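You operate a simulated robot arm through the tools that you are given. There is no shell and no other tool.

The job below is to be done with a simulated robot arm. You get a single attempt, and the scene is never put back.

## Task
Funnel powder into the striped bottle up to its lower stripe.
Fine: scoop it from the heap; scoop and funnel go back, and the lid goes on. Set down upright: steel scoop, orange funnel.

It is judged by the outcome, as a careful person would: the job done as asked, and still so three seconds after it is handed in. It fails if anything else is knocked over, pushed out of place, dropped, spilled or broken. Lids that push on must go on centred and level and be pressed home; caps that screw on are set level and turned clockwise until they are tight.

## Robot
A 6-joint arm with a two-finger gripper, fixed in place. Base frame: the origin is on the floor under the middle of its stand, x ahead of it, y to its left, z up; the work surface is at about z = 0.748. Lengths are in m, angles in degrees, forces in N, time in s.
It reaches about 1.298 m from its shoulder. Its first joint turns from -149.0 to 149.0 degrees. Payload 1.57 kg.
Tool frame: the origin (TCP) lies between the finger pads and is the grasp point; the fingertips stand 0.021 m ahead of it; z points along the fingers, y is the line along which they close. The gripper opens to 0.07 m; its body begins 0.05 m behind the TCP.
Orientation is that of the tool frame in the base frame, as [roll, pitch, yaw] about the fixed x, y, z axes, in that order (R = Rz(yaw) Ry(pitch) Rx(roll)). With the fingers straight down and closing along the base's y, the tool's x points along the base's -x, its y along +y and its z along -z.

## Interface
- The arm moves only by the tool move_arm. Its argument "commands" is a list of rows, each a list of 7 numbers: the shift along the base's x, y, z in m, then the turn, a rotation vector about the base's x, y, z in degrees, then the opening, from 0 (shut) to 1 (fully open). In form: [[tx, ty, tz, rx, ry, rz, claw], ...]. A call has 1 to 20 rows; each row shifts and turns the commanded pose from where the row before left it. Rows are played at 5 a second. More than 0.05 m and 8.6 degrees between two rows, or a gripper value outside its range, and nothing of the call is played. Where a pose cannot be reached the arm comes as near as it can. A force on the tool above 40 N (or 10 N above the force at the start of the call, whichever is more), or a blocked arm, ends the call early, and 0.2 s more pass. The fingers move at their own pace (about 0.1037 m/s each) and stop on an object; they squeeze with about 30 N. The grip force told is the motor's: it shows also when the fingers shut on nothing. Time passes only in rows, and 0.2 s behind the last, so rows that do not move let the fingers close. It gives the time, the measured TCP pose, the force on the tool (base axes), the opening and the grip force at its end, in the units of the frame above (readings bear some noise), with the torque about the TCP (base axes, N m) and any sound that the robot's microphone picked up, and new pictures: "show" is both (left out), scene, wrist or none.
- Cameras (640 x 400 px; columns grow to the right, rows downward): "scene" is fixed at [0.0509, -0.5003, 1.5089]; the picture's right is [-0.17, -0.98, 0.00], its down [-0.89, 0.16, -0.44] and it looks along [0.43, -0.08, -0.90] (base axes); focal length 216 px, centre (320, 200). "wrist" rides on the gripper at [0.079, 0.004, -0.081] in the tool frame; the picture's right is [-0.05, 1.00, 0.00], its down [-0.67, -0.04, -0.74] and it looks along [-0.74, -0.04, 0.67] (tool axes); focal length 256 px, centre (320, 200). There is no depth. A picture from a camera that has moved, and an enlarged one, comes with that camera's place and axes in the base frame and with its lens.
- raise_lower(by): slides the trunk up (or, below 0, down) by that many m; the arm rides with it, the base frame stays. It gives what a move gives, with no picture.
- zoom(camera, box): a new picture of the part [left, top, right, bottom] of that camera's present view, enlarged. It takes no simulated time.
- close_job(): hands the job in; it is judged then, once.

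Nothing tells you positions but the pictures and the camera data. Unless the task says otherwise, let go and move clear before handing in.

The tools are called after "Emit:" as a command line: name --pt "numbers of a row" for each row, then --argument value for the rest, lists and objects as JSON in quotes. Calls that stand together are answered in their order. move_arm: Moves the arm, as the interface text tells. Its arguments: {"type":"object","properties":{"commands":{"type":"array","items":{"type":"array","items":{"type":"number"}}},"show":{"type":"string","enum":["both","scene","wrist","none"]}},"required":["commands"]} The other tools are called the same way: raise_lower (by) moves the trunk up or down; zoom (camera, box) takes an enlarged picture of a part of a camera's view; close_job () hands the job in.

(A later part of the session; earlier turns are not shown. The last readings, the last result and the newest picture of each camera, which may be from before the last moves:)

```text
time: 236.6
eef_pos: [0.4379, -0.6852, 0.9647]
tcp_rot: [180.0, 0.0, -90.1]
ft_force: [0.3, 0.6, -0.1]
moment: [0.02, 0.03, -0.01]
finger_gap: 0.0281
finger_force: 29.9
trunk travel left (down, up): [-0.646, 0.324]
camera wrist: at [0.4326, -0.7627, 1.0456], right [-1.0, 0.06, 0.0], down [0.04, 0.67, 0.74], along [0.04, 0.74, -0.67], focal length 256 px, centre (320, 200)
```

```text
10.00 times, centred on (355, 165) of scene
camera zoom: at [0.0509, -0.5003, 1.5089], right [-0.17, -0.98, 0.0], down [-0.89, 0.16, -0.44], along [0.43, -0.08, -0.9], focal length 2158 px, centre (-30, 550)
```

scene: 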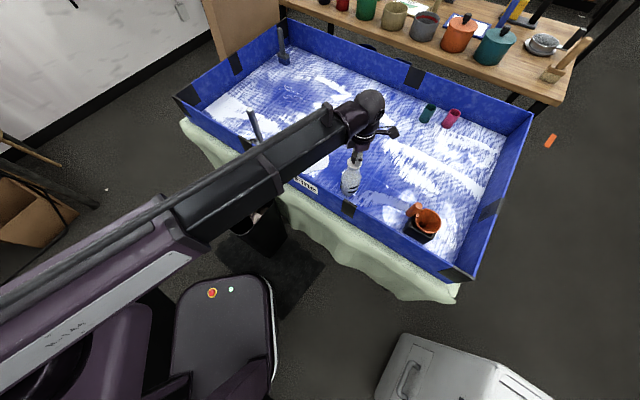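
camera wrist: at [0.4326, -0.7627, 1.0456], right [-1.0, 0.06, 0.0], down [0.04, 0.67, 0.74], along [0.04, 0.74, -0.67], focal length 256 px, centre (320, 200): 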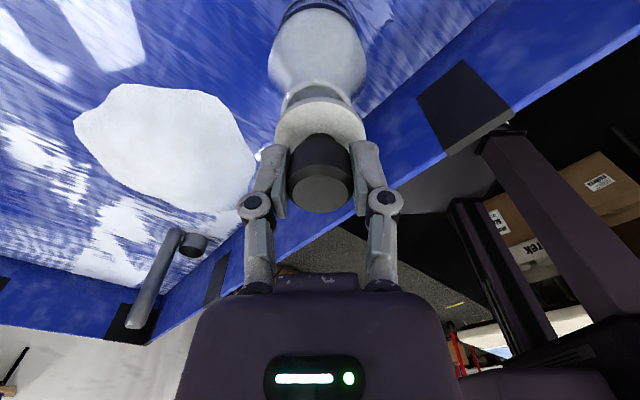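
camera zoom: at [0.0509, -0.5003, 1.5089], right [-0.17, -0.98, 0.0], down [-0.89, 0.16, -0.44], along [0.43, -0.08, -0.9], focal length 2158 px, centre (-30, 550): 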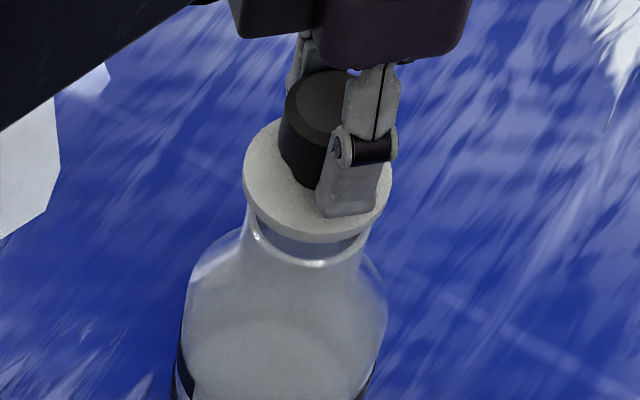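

The mouth is about 2.3 mm to one side of the lid. I'll shift by that much and check again.

Emit:
move_arm --pt "0.0023 0 0 0 0 0 0" --pt "0 0 0 0 0 0 0" --show "none"

Emit:
raise_lower --by -0.012

Emit:
move_arm --pt "0 0 0 0 0 0 0" --show "wrist"

Emit:
zoom --camera "wrist" --box '[250, 60, 390, 160]'

Emit:
zoom --camera "scene" --box '[335, 145, 375, 185]'

```text
time: 237.2
eef_pos: [0.4404, -0.6843, 0.9656]
tcp_rot: [-180.0, 0.1, -90.2]
ft_force: [-0.6, -1.4, 0.7]
moment: [0.01, 0.01, 0.02]
finger_gap: 0.0279
finger_force: 30.2
trunk travel left (down, up): [-0.646, 0.324]
```

```text
time: 237.8
eef_pos: [0.4393, -0.6844, 0.9522]
tcp_rot: [-180.0, -0.1, -90.3]
ft_force: [-0.1, -0.2, -1.5]
moment: [0.0, -0.01, -0.03]
finger_gap: 0.0275
finger_force: 30.2
trunk travel left (down, up): [-0.634, 0.336]
```

```text
time: 238.2
eef_pos: [0.4403, -0.684, 0.9528]
tcp_rot: [-179.9, 0.0, -90.2]
ft_force: [0.4, -0.3, -1.8]
moment: [-0.03, 0.0, -0.02]
finger_gap: 0.0279
finger_force: 29.5
trunk travel left (down, up): [-0.634, 0.336]
camera wrist: at [0.4348, -0.7626, 1.0335], right [-1.0, 0.06, 0.0], down [0.04, 0.67, 0.74], along [0.04, 0.74, -0.67], focal length 256 px, centre (320, 200)
```

wrist: 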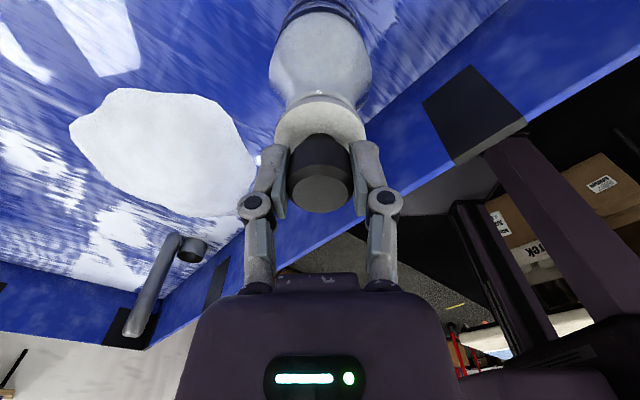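

```text
4.00 times, centred on (320, 110) of wrist
camera zoom: at [0.4348, -0.7626, 1.0335], right [-1.0, 0.06, 0.0], down [0.04, 0.67, 0.74], along [0.04, 0.74, -0.67], focal length 1024 px, centre (320, 560)
```

zoom: 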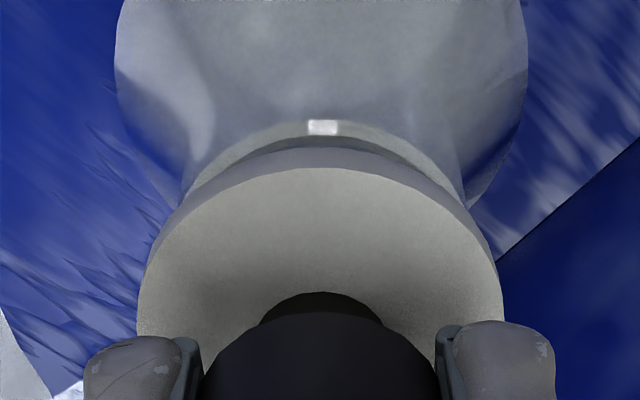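

```text
10.00 times, centred on (355, 165) of scene
camera zoom: at [0.0509, -0.5003, 1.5089], right [-0.17, -0.98, 0.0], down [-0.89, 0.16, -0.44], along [0.43, -0.08, -0.9], focal length 2158 px, centre (-30, 550)
```

zoom: 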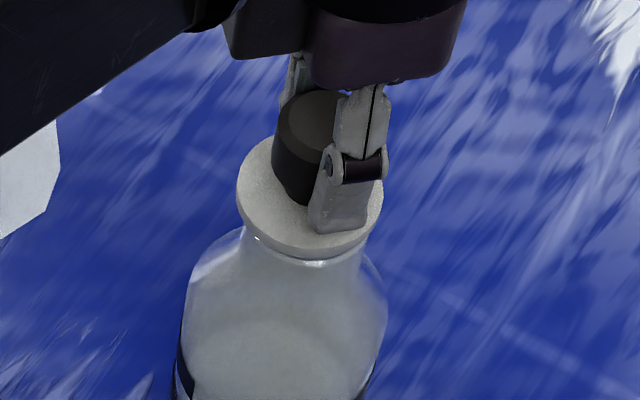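

Mouth and lid are now concentric to about half a millimetre. I'll lower in small steps until contact.

Emit:
raise_lower --by -0.007

Emit:
raise_lower --by -0.002

Emit:
raise_lower --by -0.0015

```text
time: 238.8
eef_pos: [0.4403, -0.6833, 0.9458]
tcp_rot: [180.0, 0.0, -90.3]
ft_force: [0.5, 0.1, -0.3]
moment: [0.0, 0.04, 0.0]
finger_gap: 0.0277
finger_force: 30.2
trunk travel left (down, up): [-0.627, 0.343]
```

```text
time: 239.3
eef_pos: [0.4396, -0.6834, 0.9453]
tcp_rot: [-179.9, -0.4, -90.3]
ft_force: [0.9, -5.9, 23.6]
moment: [-0.49, -0.06, -0.06]
finger_gap: 0.0278
finger_force: 30.0
trunk travel left (down, up): [-0.625, 0.345]
heard: snap
```

```text
time: 239.8
eef_pos: [0.4392, -0.6826, 0.9439]
tcp_rot: [179.9, -0.1, -90.2]
ft_force: [2.5, -5.4, 32.2]
moment: [-0.03, -0.13, -0.13]
finger_gap: 0.028
finger_force: 29.6
trunk travel left (down, up): [-0.623, 0.347]
```

I heard a snap and the force rose to about 32 N, so the lid has been pressed home. I'll relieve the pressure and inspect before releasing.

Emit:
raise_lower --by 0.002

Emit:
move_arm --pt "0 0 0 0 0 0 0"

Emit:
zoom --camera "wrist" --box '[250, 60, 390, 160]'

Emit:
zoom --camera "scene" --box '[335, 145, 375, 185]'

```text
time: 240.3
eef_pos: [0.4403, -0.6837, 0.944]
tcp_rot: [179.9, 0.2, -90.2]
ft_force: [0.8, -0.5, 3.3]
moment: [0.27, 0.03, -0.03]
finger_gap: 0.0278
finger_force: 30.0
trunk travel left (down, up): [-0.625, 0.345]
```

```text
time: 240.7
eef_pos: [0.4395, -0.6837, 0.9437]
tcp_rot: [179.9, -0.1, -90.2]
ft_force: [-0.2, 0.3, -0.2]
moment: [0.03, -0.03, -0.01]
finger_gap: 0.0276
finger_force: 29.8
trunk travel left (down, up): [-0.625, 0.345]
heard: snap
camera wrist: at [0.4348, -0.7625, 1.0249], right [-1.0, 0.06, 0.0], down [0.04, 0.67, 0.74], along [0.04, 0.74, -0.67], focal length 256 px, centre (320, 200)
```

scene: 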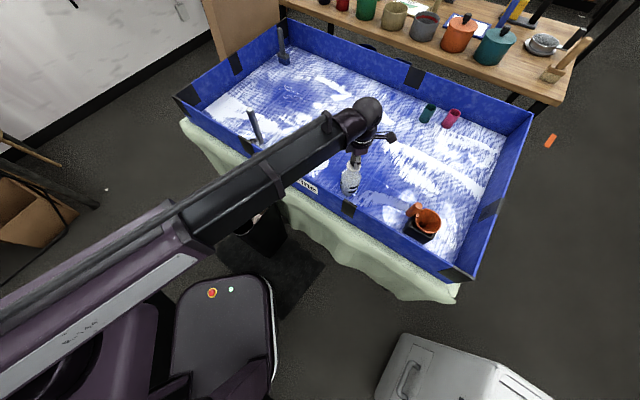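
wrist: 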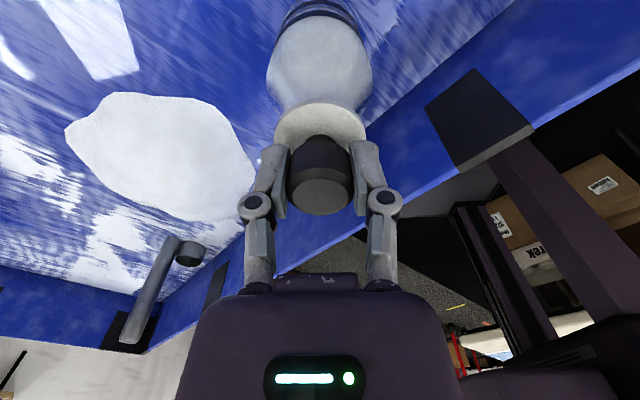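

```text
4.00 times, centred on (320, 110) of wrist
camera zoom: at [0.4348, -0.7625, 1.0249], right [-1.0, 0.06, 0.0], down [0.04, 0.67, 0.74], along [0.04, 0.74, -0.67], focal length 1024 px, centre (320, 560)
```

zoom: 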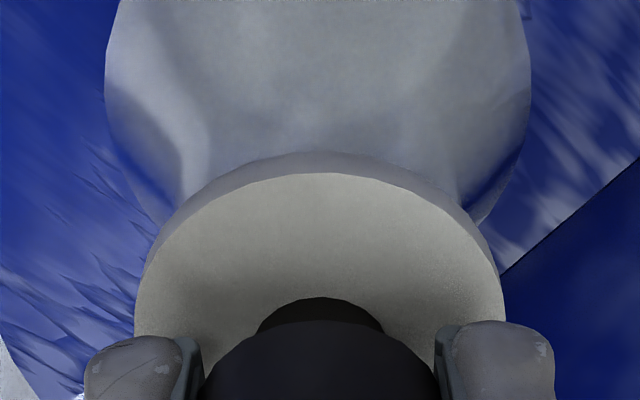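

```text
10.00 times, centred on (355, 165) of scene
camera zoom: at [0.0509, -0.5003, 1.5089], right [-0.17, -0.98, 0.0], down [-0.89, 0.16, -0.44], along [0.43, -0.08, -0.9], focal length 2158 px, centre (-30, 550)
```

zoom: 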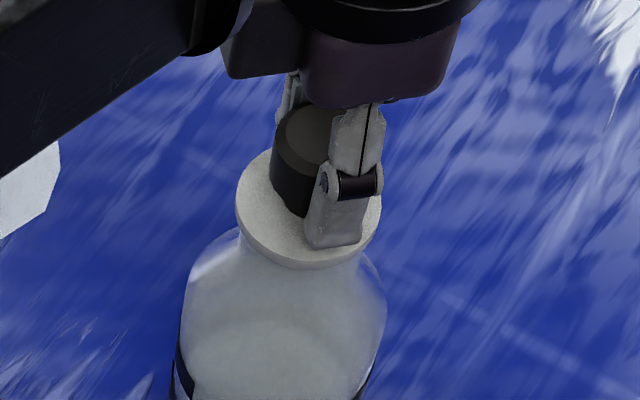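

A second snap sounded as I eased off, so the lid may have popped back up with the gripper. I'll press it home again and this time open the fingers without pulling upward.

Emit:
raise_lower --by -0.0015

Emit:
raise_lower --by -0.001

```text
time: 241.2
eef_pos: [0.4399, -0.6844, 0.9428]
tcp_rot: [179.9, 0.0, -90.2]
ft_force: [1.1, -1.1, 7.1]
moment: [0.12, 0.0, -0.01]
finger_gap: 0.0276
finger_force: 29.9
trunk travel left (down, up): [-0.624, 0.346]
```

```text
time: 241.7
eef_pos: [0.4393, -0.6835, 0.944]
tcp_rot: [-180.0, -0.2, -90.3]
ft_force: [2.4, -1.4, 21.8]
moment: [0.29, -0.12, -0.06]
finger_gap: 0.0278
finger_force: 30.0
trunk travel left (down, up): [-0.623, 0.347]
```

Emit:
raise_lower --by -0.001

Emit:
move_arm --pt "0 0 0 0 0 0 0" --pt "0 0 0 0 0 0 0" --show "wrist"

Emit:
zoom --camera "wrist" --box '[250, 60, 390, 160]'

Emit:
zoom --camera "scene" --box '[340, 152, 370, 174]'

```text
time: 242.2
eef_pos: [0.4404, -0.6826, 0.9426]
tcp_rot: [179.9, -0.2, -90.2]
ft_force: [4.0, -4.4, 32.8]
moment: [0.09, -0.14, -0.1]
finger_gap: 0.0278
finger_force: 30.2
trunk travel left (down, up): [-0.622, 0.348]
```

```text
time: 242.8
eef_pos: [0.4393, -0.6824, 0.9433]
tcp_rot: [180.0, -0.2, -90.2]
ft_force: [4.1, -3.5, 33.1]
moment: [-0.07, -0.14, -0.11]
finger_gap: 0.0277
finger_force: 29.7
trunk travel left (down, up): [-0.622, 0.348]
camera wrist: at [0.4339, -0.7611, 1.0234], right [-1.0, 0.06, 0.0], down [0.04, 0.67, 0.74], along [0.04, 0.74, -0.67], focal length 256 px, centre (320, 200)
```

wrist: 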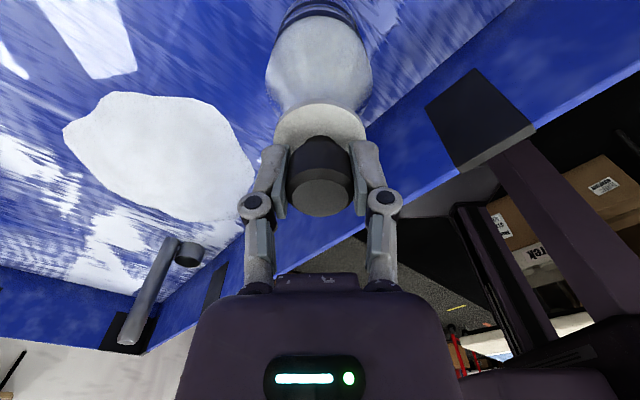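

```text
4.00 times, centred on (320, 110) of wrist
camera zoom: at [0.4339, -0.7611, 1.0234], right [-1.0, 0.06, 0.0], down [0.04, 0.67, 0.74], along [0.04, 0.74, -0.67], focal length 1024 px, centre (320, 560)
```

zoom: 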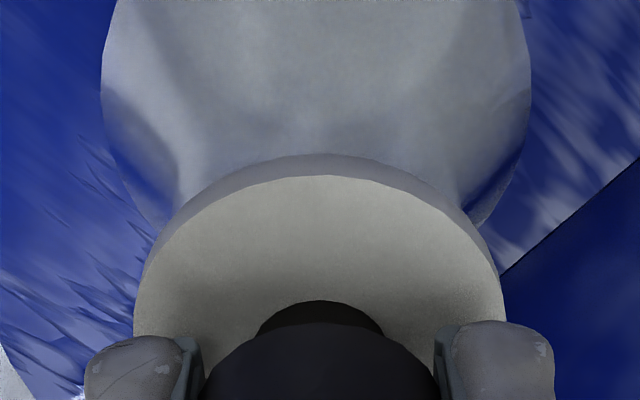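

```text
16.00 times, centred on (355, 163) of scene
camera zoom: at [0.0509, -0.5003, 1.5089], right [-0.17, -0.98, 0.0], down [-0.89, 0.16, -0.44], along [0.43, -0.08, -0.9], focal length 3453 px, centre (-240, 792)
```

zoom: 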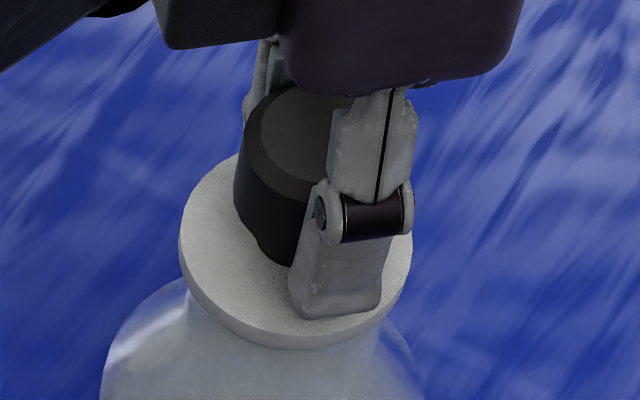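

The lid sits flush with no gap, under about 33 N. I'll open the fingers now while still pressing, so nothing pulls it up.

Emit:
move_arm --pt "0 0 0 0 0 0 0.42" --pt "0 0 0 0 0 0 0.46" --pt "0 0 0 0 0 0 0.6" --pt "0 0 0 0 0 0 0.8" --pt "0 0 0 0 0 0 1"

Emit:
zoom --camera "wrist" --box '[250, 60, 390, 160]'

```text
time: 244.0
eef_pos: [0.4394, -0.6848, 0.9393]
tcp_rot: [179.9, 0.0, -90.2]
ft_force: [0.4, -0.2, -0.1]
moment: [0.01, 0.01, -0.01]
finger_gap: 0.0699
finger_force: 0.0
trunk travel left (down, up): [-0.622, 0.348]
camera wrist: at [0.4348, -0.7626, 1.0215], right [-1.0, 0.06, 0.0], down [0.04, 0.67, 0.74], along [0.04, 0.74, -0.67], focal length 256 px, centre (320, 200)
```

scene: 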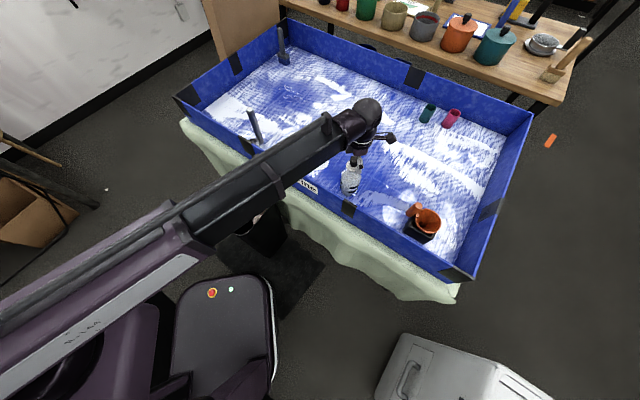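
wrist: 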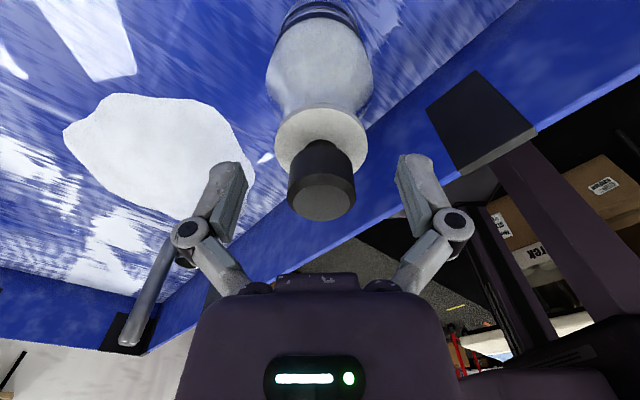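

```text
4.00 times, centred on (320, 110) of wrist
camera zoom: at [0.4348, -0.7626, 1.0215], right [-1.0, 0.06, 0.0], down [0.04, 0.67, 0.74], along [0.04, 0.74, -0.67], focal length 1024 px, centre (320, 560)
```

zoom: 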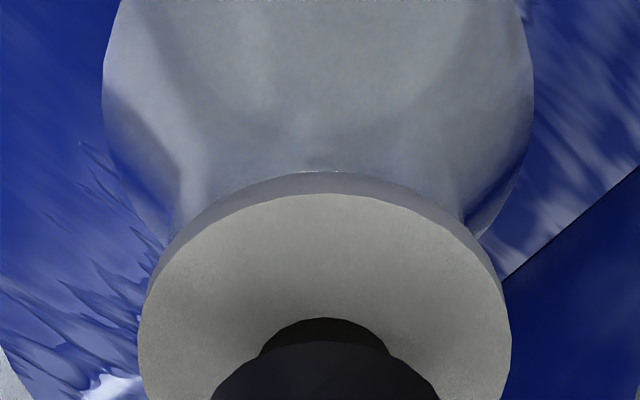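

The lid is released. I'll check its height on the neck before deciding whether to press it further.

Emit:
zoom --camera "scene" --box '[335, 145, 375, 185]'

Emit:
zoom --camera "scene" --box '[340, 155, 370, 177]'

```text
10.00 times, centred on (355, 165) of scene
camera zoom: at [0.0509, -0.5003, 1.5089], right [-0.17, -0.98, 0.0], down [-0.89, 0.16, -0.44], along [0.43, -0.08, -0.9], focal length 2158 px, centre (-30, 550)
```

zoom: 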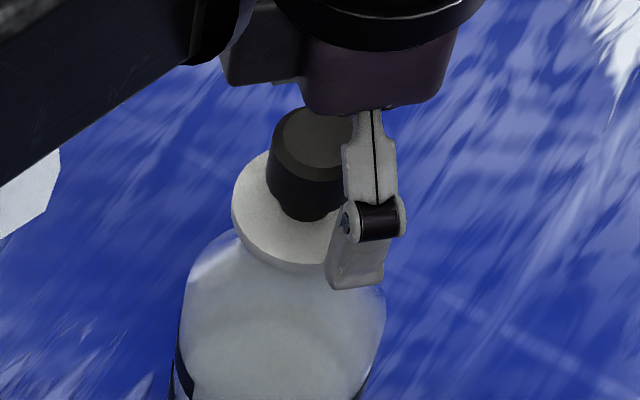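

```text
16.00 times, centred on (355, 166) of scene
camera zoom: at [0.0509, -0.5003, 1.5089], right [-0.17, -0.98, 0.0], down [-0.89, 0.16, -0.44], along [0.43, -0.08, -0.9], focal length 3453 px, centre (-240, 744)
```

zoom: 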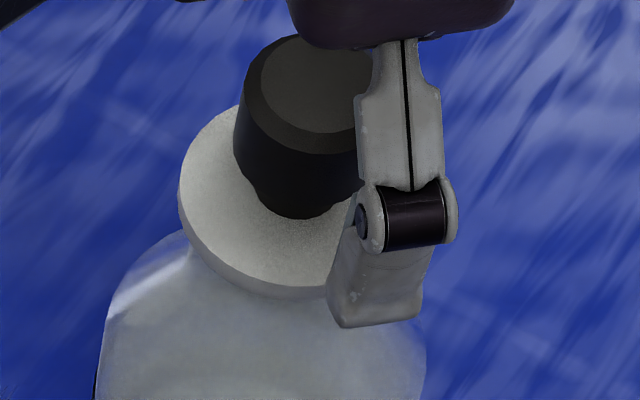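

The lid now sits about 4 mm lower than it did at the pop-up. To be certain it's home, I'll raise, close the fingers, and press straight down on the knob's top.

Emit:
raise_lower --by 0.075

Emit:
move_arm --pt "0 0 0 0 0 0 0.5" --pt "0 0 0 0 0 0 0" --pt "0 0 0 0 0 0 0" --pt "0 0 0 0 0 0 0"

Emit:
zoom --camera "wrist" --box '[250, 40, 390, 190]'

Emit:
zoom --camera "scene" --box '[335, 145, 375, 185]'

```text
time: 245.2
eef_pos: [0.4402, -0.6843, 1.0151]
tcp_rot: [179.9, -0.1, -90.2]
ft_force: [0.3, -0.6, -0.3]
moment: [0.0, -0.02, 0.0]
finger_gap: 0.0699
finger_force: 0.1
trunk travel left (down, up): [-0.697, 0.273]
```

```text
time: 246.2
eef_pos: [0.4394, -0.683, 1.0168]
tcp_rot: [-180.0, 0.1, -90.2]
ft_force: [0.4, 0.1, -0.5]
moment: [0.01, -0.01, 0.0]
finger_gap: 0.0
finger_force: 28.7
trunk travel left (down, up): [-0.697, 0.273]
camera wrist: at [0.4348, -0.7626, 1.0965], right [-1.0, 0.06, 0.0], down [0.04, 0.67, 0.74], along [0.04, 0.74, -0.67], focal length 256 px, centre (320, 200)
```

scene: 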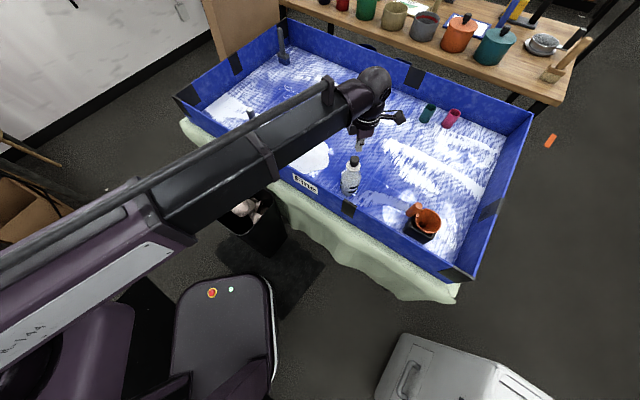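
wrist: 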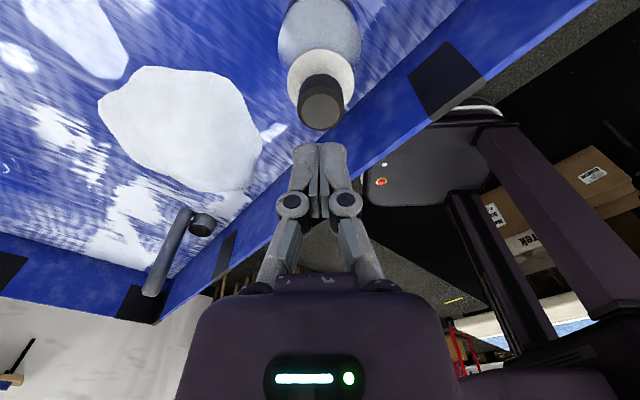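

```text
2.67 times, centred on (320, 115) of wrist
camera zoom: at [0.4348, -0.7626, 1.0965], right [-1.0, 0.06, 0.0], down [0.04, 0.67, 0.74], along [0.04, 0.74, -0.67], focal length 683 px, centre (320, 427)
```

zoom: 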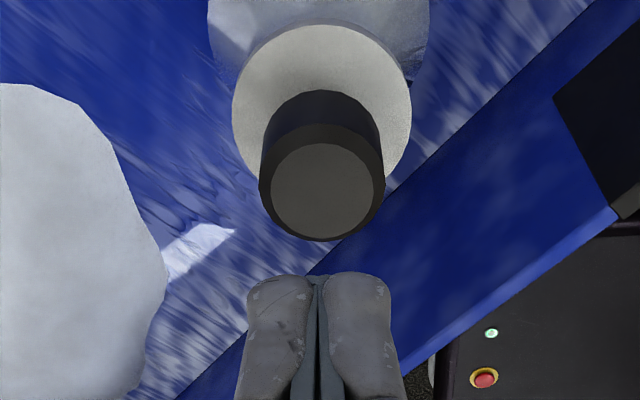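

```text
10.00 times, centred on (355, 165) of scene
camera zoom: at [0.0509, -0.5003, 1.5089], right [-0.17, -0.98, 0.0], down [-0.89, 0.16, -0.44], along [0.43, -0.08, -0.9], focal length 2158 px, centre (-30, 550)
```

zoom: 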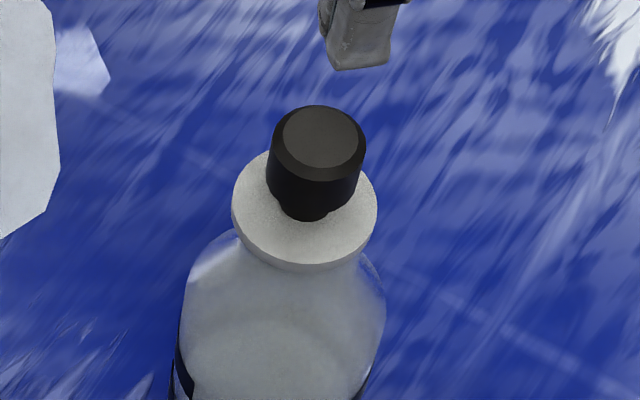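

The lid looks centred and level. Pressing down now with the closed fingertips on the knob.

Emit:
raise_lower --by -0.038

Emit:
raise_lower --by -0.003

Emit:
raise_lower --by -0.002

```text
time: 247.0
eef_pos: [0.441, -0.6825, 0.9782]
tcp_rot: [179.9, 0.1, -90.2]
ft_force: [0.0, 0.4, 0.0]
moment: [-0.02, 0.02, 0.02]
finger_gap: 0.0
finger_force: 28.9
trunk travel left (down, up): [-0.659, 0.311]
```

```text
time: 247.5
eef_pos: [0.4404, -0.6838, 0.9747]
tcp_rot: [-180.0, 0.0, -90.2]
ft_force: [-0.6, -0.9, -0.2]
moment: [0.0, -0.02, 0.0]
finger_gap: 0.0001
finger_force: 29.0
trunk travel left (down, up): [-0.656, 0.314]
```

```text
time: 248.0
eef_pos: [0.4406, -0.6837, 0.9721]
tcp_rot: [-180.0, 0.1, -90.2]
ft_force: [-1.2, 0.3, -0.7]
moment: [0.02, -0.03, -0.03]
finger_gap: 0.0
finger_force: 28.5
trunk travel left (down, up): [-0.654, 0.316]
```

Emit:
raise_lower --by -0.002

Emit:
raise_lower --by -0.0015

Emit:
raise_lower --by -0.0015

```text
time: 248.5
eef_pos: [0.4405, -0.6839, 0.9697]
tcp_rot: [180.0, 0.0, -90.1]
ft_force: [-0.1, -1.3, 1.7]
moment: [-0.02, 0.0, 0.0]
finger_gap: 0.0061
finger_force: 28.9
trunk travel left (down, up): [-0.652, 0.318]
```

```text
time: 249.0
eef_pos: [0.4394, -0.6834, 0.9704]
tcp_rot: [-179.9, -0.1, -90.2]
ft_force: [2.4, -2.8, 19.4]
moment: [-0.06, -0.01, 0.01]
finger_gap: 0.0061
finger_force: 28.4
trunk travel left (down, up): [-0.65, 0.32]
```

```text
time: 249.6
eef_pos: [0.4394, -0.6837, 0.9702]
tcp_rot: [-179.9, -0.2, -90.1]
ft_force: [1.7, -3.9, 33.2]
moment: [-0.06, -0.03, -0.03]
finger_gap: 0.0062
finger_force: 28.9
trunk travel left (down, up): [-0.649, 0.321]
stopped: the force on the tool passed its limit at 42 N (the readings are from after the stop); the commanded pose is now the measured one
```

No further movement or snap even at a 42 N peak, so the lid is fully home. I'll lift away and do a final inspection.

Emit:
raise_lower --by 0.06

Emit:
move_arm --pt "0 0 0 0 0 0 0.3" --pt "0 0 0 0 0 0 0.5"

Emit:
zoom --camera "scene" --box '[335, 145, 375, 185]'

Emit:
zoom --camera "wrist" --box '[250, 0, 390, 140]'

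```text
time: 250.6
eef_pos: [0.4408, -0.6844, 1.0277]
tcp_rot: [-180.0, -0.1, -90.2]
ft_force: [-0.2, 1.1, 0.2]
moment: [-0.01, 0.0, -0.03]
finger_gap: 0.0
finger_force: 28.5
trunk travel left (down, up): [-0.709, 0.261]
heard: snap
```

```text
time: 251.2
eef_pos: [0.4402, -0.6838, 1.0283]
tcp_rot: [-180.0, -0.1, -90.3]
ft_force: [-0.1, -0.7, -0.1]
moment: [0.0, -0.02, 0.03]
finger_gap: 0.0347
finger_force: 0.1
trunk travel left (down, up): [-0.709, 0.261]
camera wrist: at [0.435, -0.7629, 1.1091], right [-1.0, 0.06, 0.0], down [0.04, 0.67, 0.74], along [0.04, 0.74, -0.67], focal length 256 px, centre (320, 200)
```

scene: 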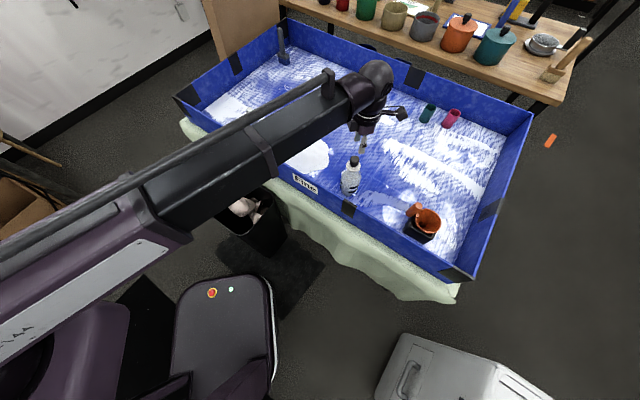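
wrist: 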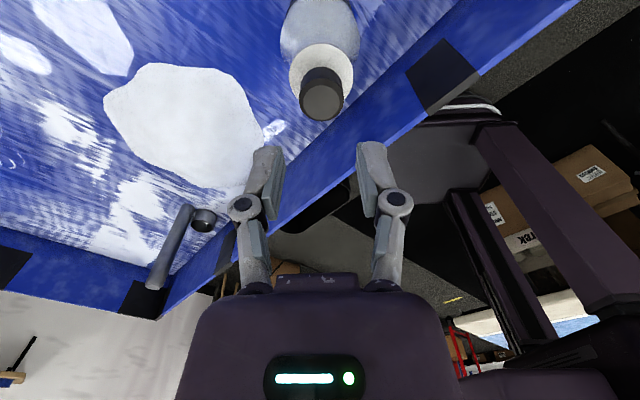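

```text
10.00 times, centred on (355, 165) of scene
camera zoom: at [0.0509, -0.5003, 1.5089], right [-0.17, -0.98, 0.0], down [-0.89, 0.16, -0.44], along [0.43, -0.08, -0.9], focal length 2158 px, centre (-30, 550)
```

zoom: 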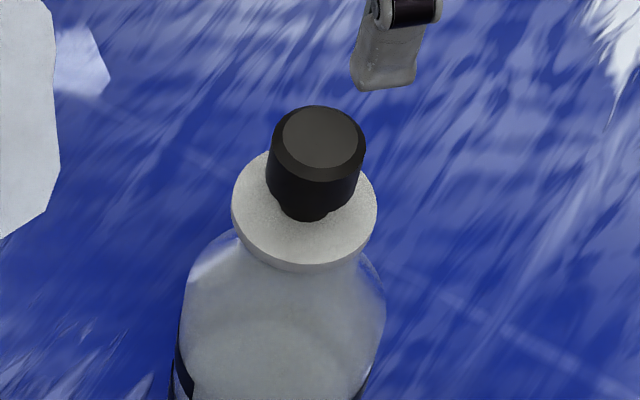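

```text
2.86 times, centred on (320, 70) of wrist
camera zoom: at [0.435, -0.7629, 1.1091], right [-1.0, 0.06, 0.0], down [0.04, 0.67, 0.74], along [0.04, 0.74, -0.67], focal length 731 px, centre (320, 571)
```

zoom: 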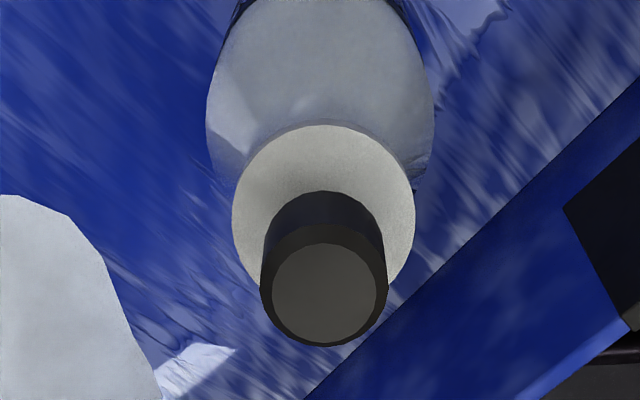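

I heard a snap again while lifting, so I need to check whether the lid moved. I'll compare it closely with the earlier view.

Emit:
zoom --camera "scene" --box '[340, 155, 370, 177]'

Emit:
zoom --camera "wrist" --box '[290, 30, 350, 75]'

```text
16.00 times, centred on (355, 166) of scene
camera zoom: at [0.0509, -0.5003, 1.5089], right [-0.17, -0.98, 0.0], down [-0.89, 0.16, -0.44], along [0.43, -0.08, -0.9], focal length 3453 px, centre (-240, 744)
```

zoom: 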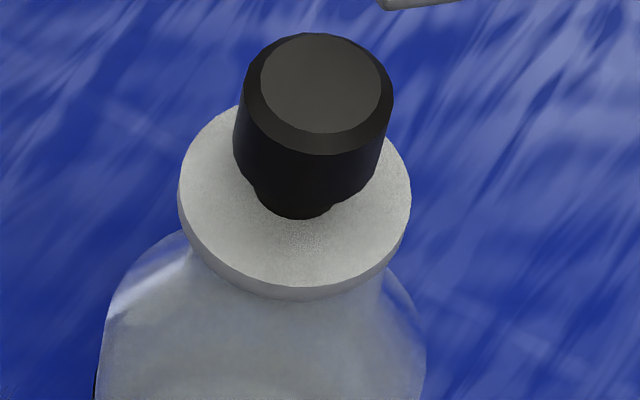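

```text
8.89 times, centred on (320, 52) of wrist
camera zoom: at [0.435, -0.7629, 1.1091], right [-1.0, 0.06, 0.0], down [0.04, 0.67, 0.74], along [0.04, 0.74, -0.67], focal length 2276 px, centre (320, 1511)
```

zoom: 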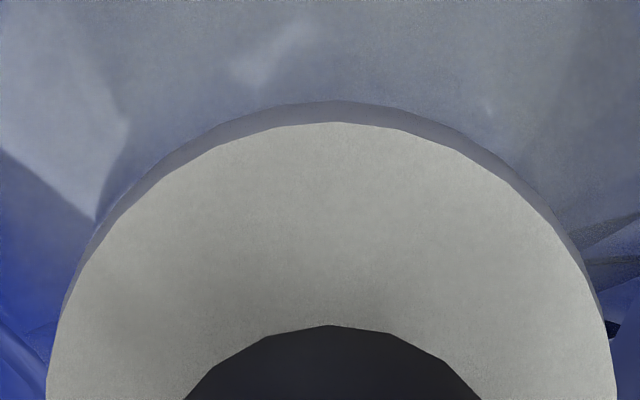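

Careful comparison shows the lid's underside is still about level with the mouth rim, and the lid sits roughly 2.5 mm too far in +y. So the lid isn't home. I'll regrip the knob, lift it slightly, re-centre it and press again.

Emit:
move_arm --pt "-0.0008 0.002 0 0 0 0.2 1" --pt "0 0 0 0 0 0 1" --pt "0 0 0 0 0 0 1" --show "wrist"

Emit:
zoom --camera "wrist" --box '[250, 0, 390, 140]'

```text
time: 252.0
eef_pos: [0.4388, -0.6821, 1.0274]
tcp_rot: [-179.9, -0.1, -90.0]
ft_force: [0.3, 0.7, 0.0]
moment: [0.01, 0.0, 0.03]
finger_gap: 0.0698
finger_force: 0.1
trunk travel left (down, up): [-0.709, 0.261]
camera wrist: at [0.4345, -0.7608, 1.1091], right [-1.0, 0.05, 0.0], down [0.04, 0.67, 0.74], along [0.04, 0.74, -0.67], focal length 256 px, centre (320, 200)
```

wrist: 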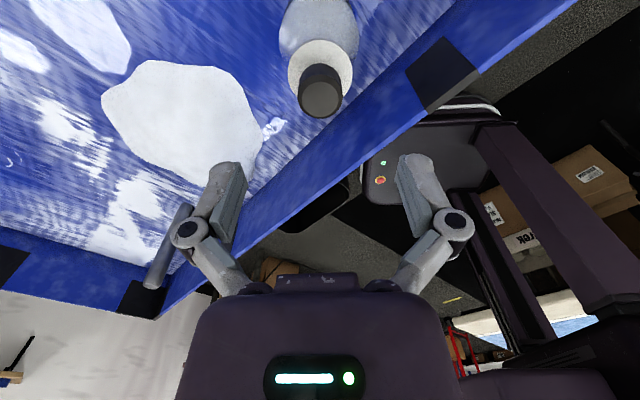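

```text
2.86 times, centred on (320, 70) of wrist
camera zoom: at [0.4345, -0.7608, 1.1091], right [-1.0, 0.05, 0.0], down [0.04, 0.67, 0.74], along [0.04, 0.74, -0.67], focal length 731 px, centre (320, 571)
```

zoom: 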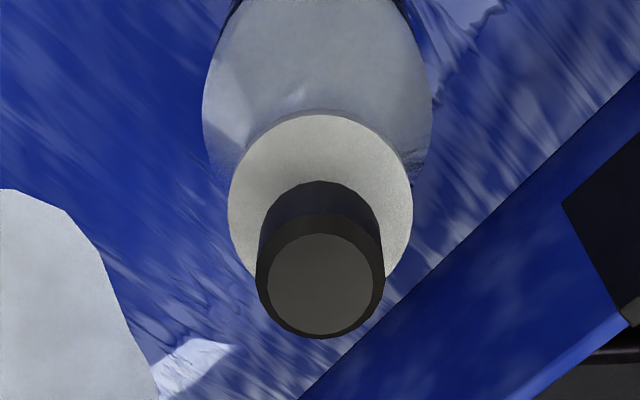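

Emit:
raise_lower --by -0.081

Emit:
move_arm --pt "0 0 0 0 0 0 0.6" --pt "0 0 0 0 0 0 0.48" --pt "0 0 0 0 0 0 0.46" --show "wrist"

Emit:
zoom --camera "wrist" --box '[240, 80, 400, 230]'

```text
time: 253.2
eef_pos: [0.4398, -0.6815, 0.9472]
tcp_rot: [-180.0, -0.2, -89.9]
ft_force: [-0.3, -0.5, -0.3]
moment: [0.01, -0.03, -0.01]
finger_gap: 0.0701
finger_force: 0.0
trunk travel left (down, up): [-0.628, 0.342]
```

```text
time: 254.0
eef_pos: [0.4405, -0.6819, 0.9469]
tcp_rot: [180.0, -0.1, -89.9]
ft_force: [0.0, 1.0, 0.1]
moment: [-0.03, 0.0, 0.0]
finger_gap: 0.0319
finger_force: 0.1
trunk travel left (down, up): [-0.628, 0.342]
camera wrist: at [0.4345, -0.7608, 1.0281], right [-1.0, 0.05, 0.0], down [0.04, 0.67, 0.74], along [0.04, 0.74, -0.67], focal length 256 px, centre (320, 200)
```

wrist: 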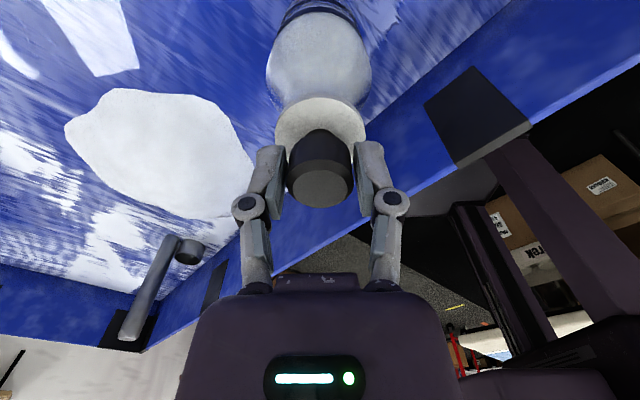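

```text
2.67 times, centred on (320, 155) of wrist
camera zoom: at [0.4345, -0.7608, 1.0281], right [-1.0, 0.05, 0.0], down [0.04, 0.67, 0.74], along [0.04, 0.74, -0.67], focal length 683 px, centre (320, 320)
```

zoom: 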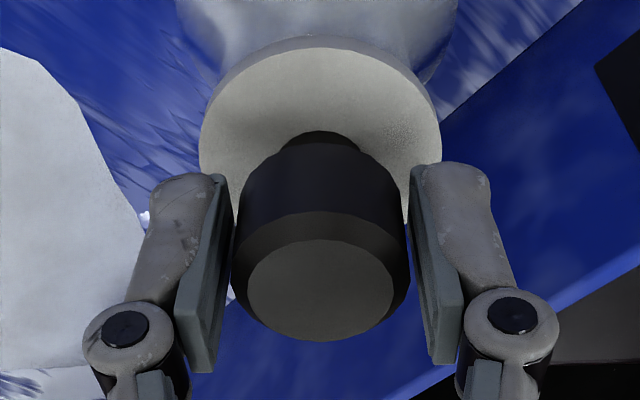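

Emit:
move_arm --pt "0 0 0 0 0 0 0.41" --pt "0 0 0 0 0 0 0.3" --pt "0 0 0 0 0 0 0" --pt "0 0 0 0 0 0 0" --show "none"

Emit:
raise_lower --by 0.001

```text
time: 255.0
eef_pos: [0.4397, -0.6829, 0.9468]
tcp_rot: [-180.0, -0.1, -90.0]
ft_force: [-0.2, -0.4, 2.0]
moment: [-0.03, -0.04, -0.06]
finger_gap: 0.0274
finger_force: 29.2
trunk travel left (down, up): [-0.628, 0.342]
```

```text
time: 255.5
eef_pos: [0.4399, -0.6812, 0.9488]
tcp_rot: [180.0, -0.1, -90.1]
ft_force: [-0.7, 0.3, -0.4]
moment: [-0.01, -0.02, 0.0]
finger_gap: 0.0274
finger_force: 30.2
trunk travel left (down, up): [-0.629, 0.341]
heard: snap
```

The lid came away with almost no resistance, so it really wasn't fastened. I'll raise it a little to measure the true offset at a small gap.

Emit:
raise_lower --by 0.008

Emit:
move_arm --pt "0 0 0 0 0 0 0"

Emit:
zoom --camera "wrist" --box '[260, 80, 380, 140]'

Emit:
zoom --camera "scene" --box '[340, 155, 370, 177]'

```text
time: 256.1
eef_pos: [0.4396, -0.6824, 0.9556]
tcp_rot: [-180.0, -0.1, -90.0]
ft_force: [0.4, -0.3, 0.0]
moment: [-0.02, -0.02, 0.01]
finger_gap: 0.0276
finger_force: 30.3
trunk travel left (down, up): [-0.637, 0.333]
```

```text
time: 256.5
eef_pos: [0.4396, -0.6825, 0.956]
tcp_rot: [-180.0, -0.1, -90.0]
ft_force: [0.3, -0.4, -0.4]
moment: [0.02, -0.02, 0.01]
finger_gap: 0.0272
finger_force: 30.5
trunk travel left (down, up): [-0.637, 0.333]
camera wrist: at [0.4346, -0.7608, 1.0371], right [-1.0, 0.05, 0.0], down [0.04, 0.67, 0.74], along [0.04, 0.74, -0.67], focal length 256 px, centre (320, 200)
```

scene: 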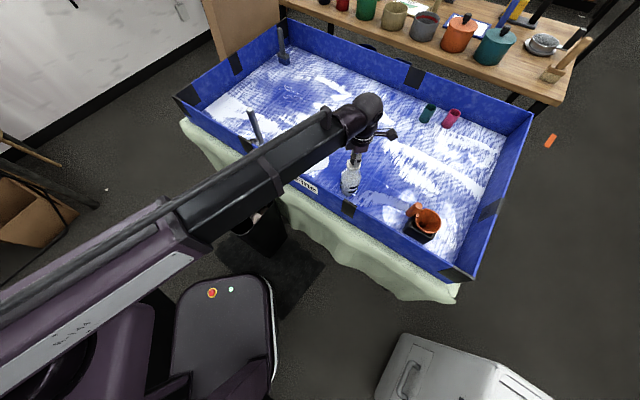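
wrist: 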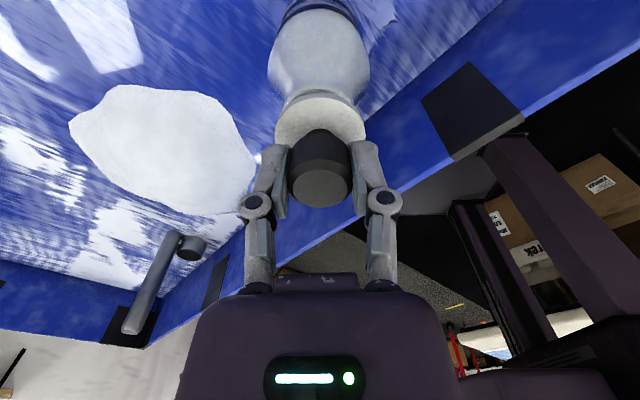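

```text
5.33 times, centred on (320, 110) of wrist
camera zoom: at [0.4346, -0.7608, 1.0371], right [-1.0, 0.05, 0.0], down [0.04, 0.67, 0.74], along [0.04, 0.74, -0.67], focal length 1365 px, centre (320, 680)
```

zoom: 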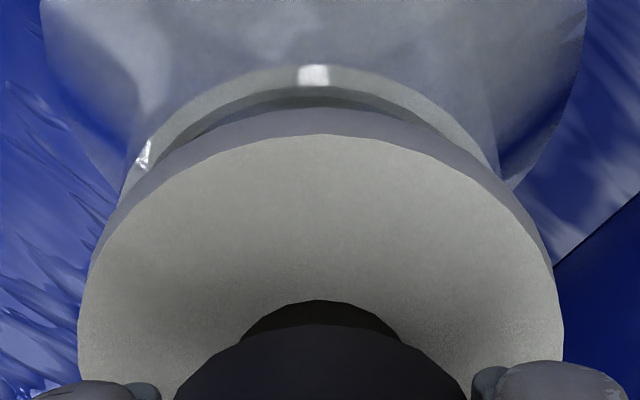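

```text
16.00 times, centred on (355, 166) of scene
camera zoom: at [0.0509, -0.5003, 1.5089], right [-0.17, -0.98, 0.0], down [-0.89, 0.16, -0.44], along [0.43, -0.08, -0.9], focal length 3453 px, centre (-240, 744)
```

zoom: 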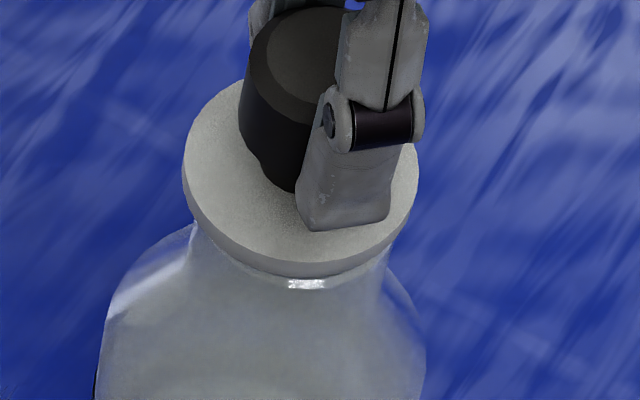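

Wrist and scene views now agree: the lid must move about 2.5 mm in -y. I'll correct that and check again at this small gap.

Emit:
move_arm --pt "0.0004 -0.0025 0 0 0 0 0" --pt "0 0 0 0 0 0 0" --pt "0 0 0 0 0 0 0" --show "wrist"

Emit:
zoom --camera "wrist" --box '[260, 80, 380, 140]'

Emit:
zoom --camera "scene" --box '[340, 155, 370, 177]'

```text
time: 257.3
eef_pos: [0.4397, -0.6848, 0.9557]
tcp_rot: [-179.9, -0.2, -90.1]
ft_force: [-0.4, -0.6, 0.1]
moment: [0.0, 0.05, -0.05]
finger_gap: 0.0272
finger_force: 29.9
trunk travel left (down, up): [-0.637, 0.333]
camera wrist: at [0.4349, -0.7633, 1.0371], right [-1.0, 0.05, 0.0], down [0.04, 0.67, 0.74], along [0.04, 0.74, -0.67], focal length 256 px, centre (320, 200)
```

wrist: 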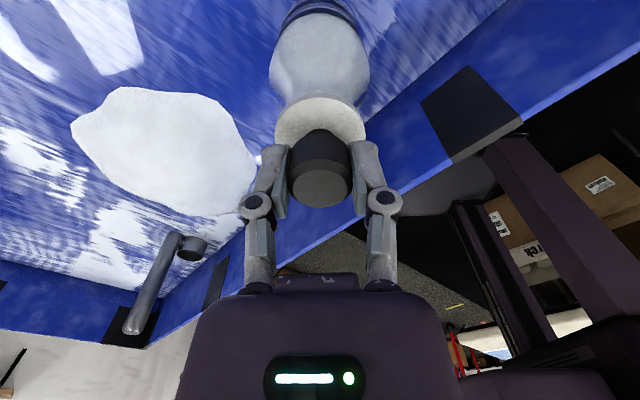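

```text
5.33 times, centred on (320, 110) of wrist
camera zoom: at [0.4349, -0.7633, 1.0371], right [-1.0, 0.05, 0.0], down [0.04, 0.67, 0.74], along [0.04, 0.74, -0.67], focal length 1365 px, centre (320, 680)
```

zoom: 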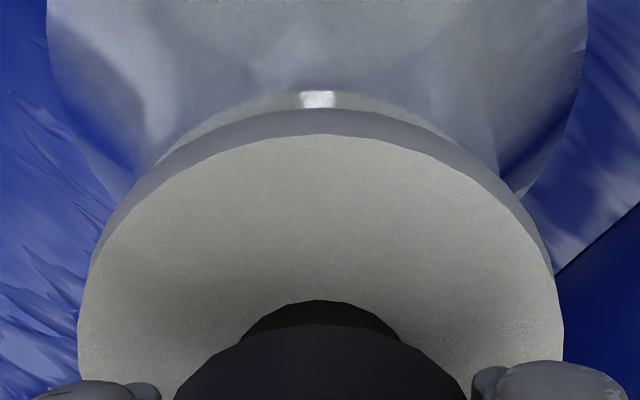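

```text
16.00 times, centred on (355, 166) of scene
camera zoom: at [0.0509, -0.5003, 1.5089], right [-0.17, -0.98, 0.0], down [-0.89, 0.16, -0.44], along [0.43, -0.08, -0.9], focal length 3453 px, centre (-240, 744)
```

zoom: 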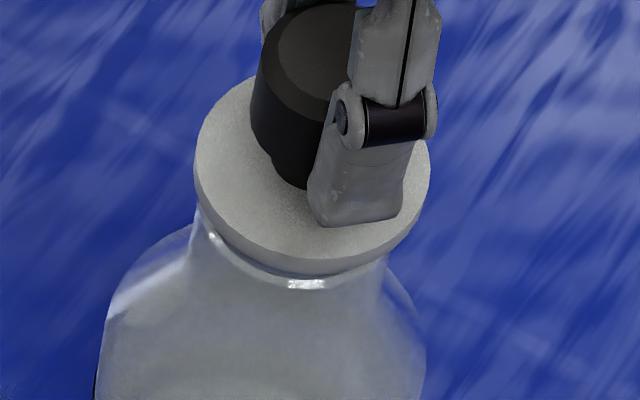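

Both cameras now show the lid centred on the mouth. I'll lower and press again.

Emit:
raise_lower --by -0.007

Emit:
raise_lower --by -0.0015

Emit:
raise_lower --by -0.0015

```text
time: 257.8
eef_pos: [0.4397, -0.6851, 0.9491]
tcp_rot: [180.0, -0.1, -90.0]
ft_force: [-0.3, 0.4, 0.1]
moment: [0.03, 0.0, 0.01]
finger_gap: 0.0273
finger_force: 29.8
trunk travel left (down, up): [-0.63, 0.34]
```

```text
time: 258.3
eef_pos: [0.4407, -0.6851, 0.9481]
tcp_rot: [180.0, -0.1, -89.9]
ft_force: [0.4, -0.1, -0.9]
moment: [0.0, 0.03, 0.01]
finger_gap: 0.0274
finger_force: 30.3
trunk travel left (down, up): [-0.629, 0.341]
```

```text
time: 258.8
eef_pos: [0.4408, -0.6855, 0.9466]
tcp_rot: [-179.9, -0.2, -89.9]
ft_force: [3.4, -1.6, 22.0]
moment: [-0.08, -0.17, -0.06]
finger_gap: 0.0272
finger_force: 30.2
trunk travel left (down, up): [-0.627, 0.343]
heard: snap
```

Emit:
raise_lower --by -0.001

Emit:
move_arm --pt "0 0 0 0 0 0 0" --show "wrist"

Emit:
zoom --camera "scene" --box '[340, 155, 370, 177]'

Emit:
zoom --camera "wrist" --box '[260, 80, 380, 140]'

```text
time: 259.4
eef_pos: [0.4393, -0.683, 0.948]
tcp_rot: [-180.0, -0.2, -90.0]
ft_force: [5.2, -3.7, 34.3]
moment: [-0.11, -0.21, -0.06]
finger_gap: 0.0275
finger_force: 30.2
trunk travel left (down, up): [-0.626, 0.344]
```

```text
time: 259.8
eef_pos: [0.4402, -0.6829, 0.9464]
tcp_rot: [-179.9, -0.3, -90.0]
ft_force: [4.5, -4.0, 33.7]
moment: [-0.11, -0.17, -0.04]
finger_gap: 0.0274
finger_force: 29.8
trunk travel left (down, up): [-0.626, 0.344]
camera wrist: at [0.434, -0.7616, 1.0281], right [-1.0, 0.05, 0.0], down [0.03, 0.67, 0.74], along [0.04, 0.74, -0.67], focal length 256 px, centre (320, 200)
```

wrist: 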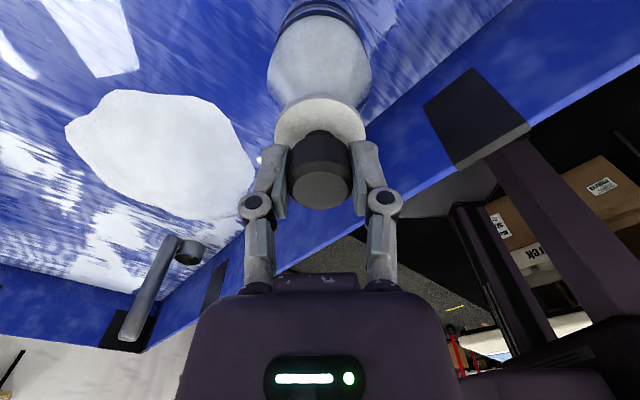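

```text
16.00 times, centred on (355, 166) of scene
camera zoom: at [0.0509, -0.5003, 1.5089], right [-0.17, -0.98, 0.0], down [-0.89, 0.16, -0.44], along [0.43, -0.08, -0.9], focal length 3453 px, centre (-240, 744)
```

zoom: 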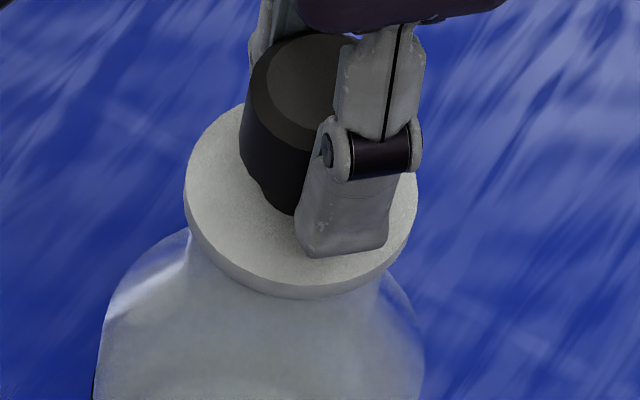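

```text
5.33 times, centred on (320, 110) of wrist
camera zoom: at [0.434, -0.7616, 1.0281], right [-1.0, 0.05, 0.0], down [0.03, 0.67, 0.74], along [0.04, 0.74, -0.67], focal length 1365 px, centre (320, 680)
```

zoom: 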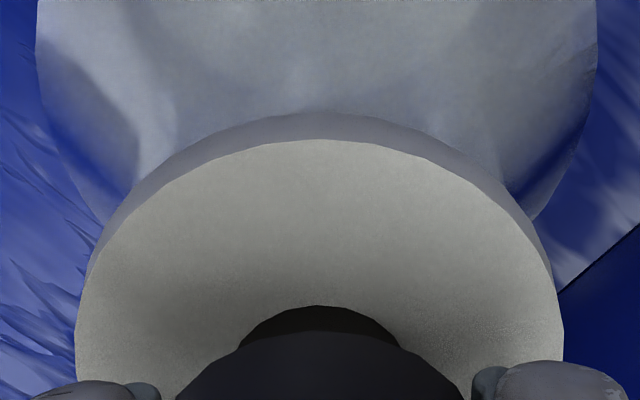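

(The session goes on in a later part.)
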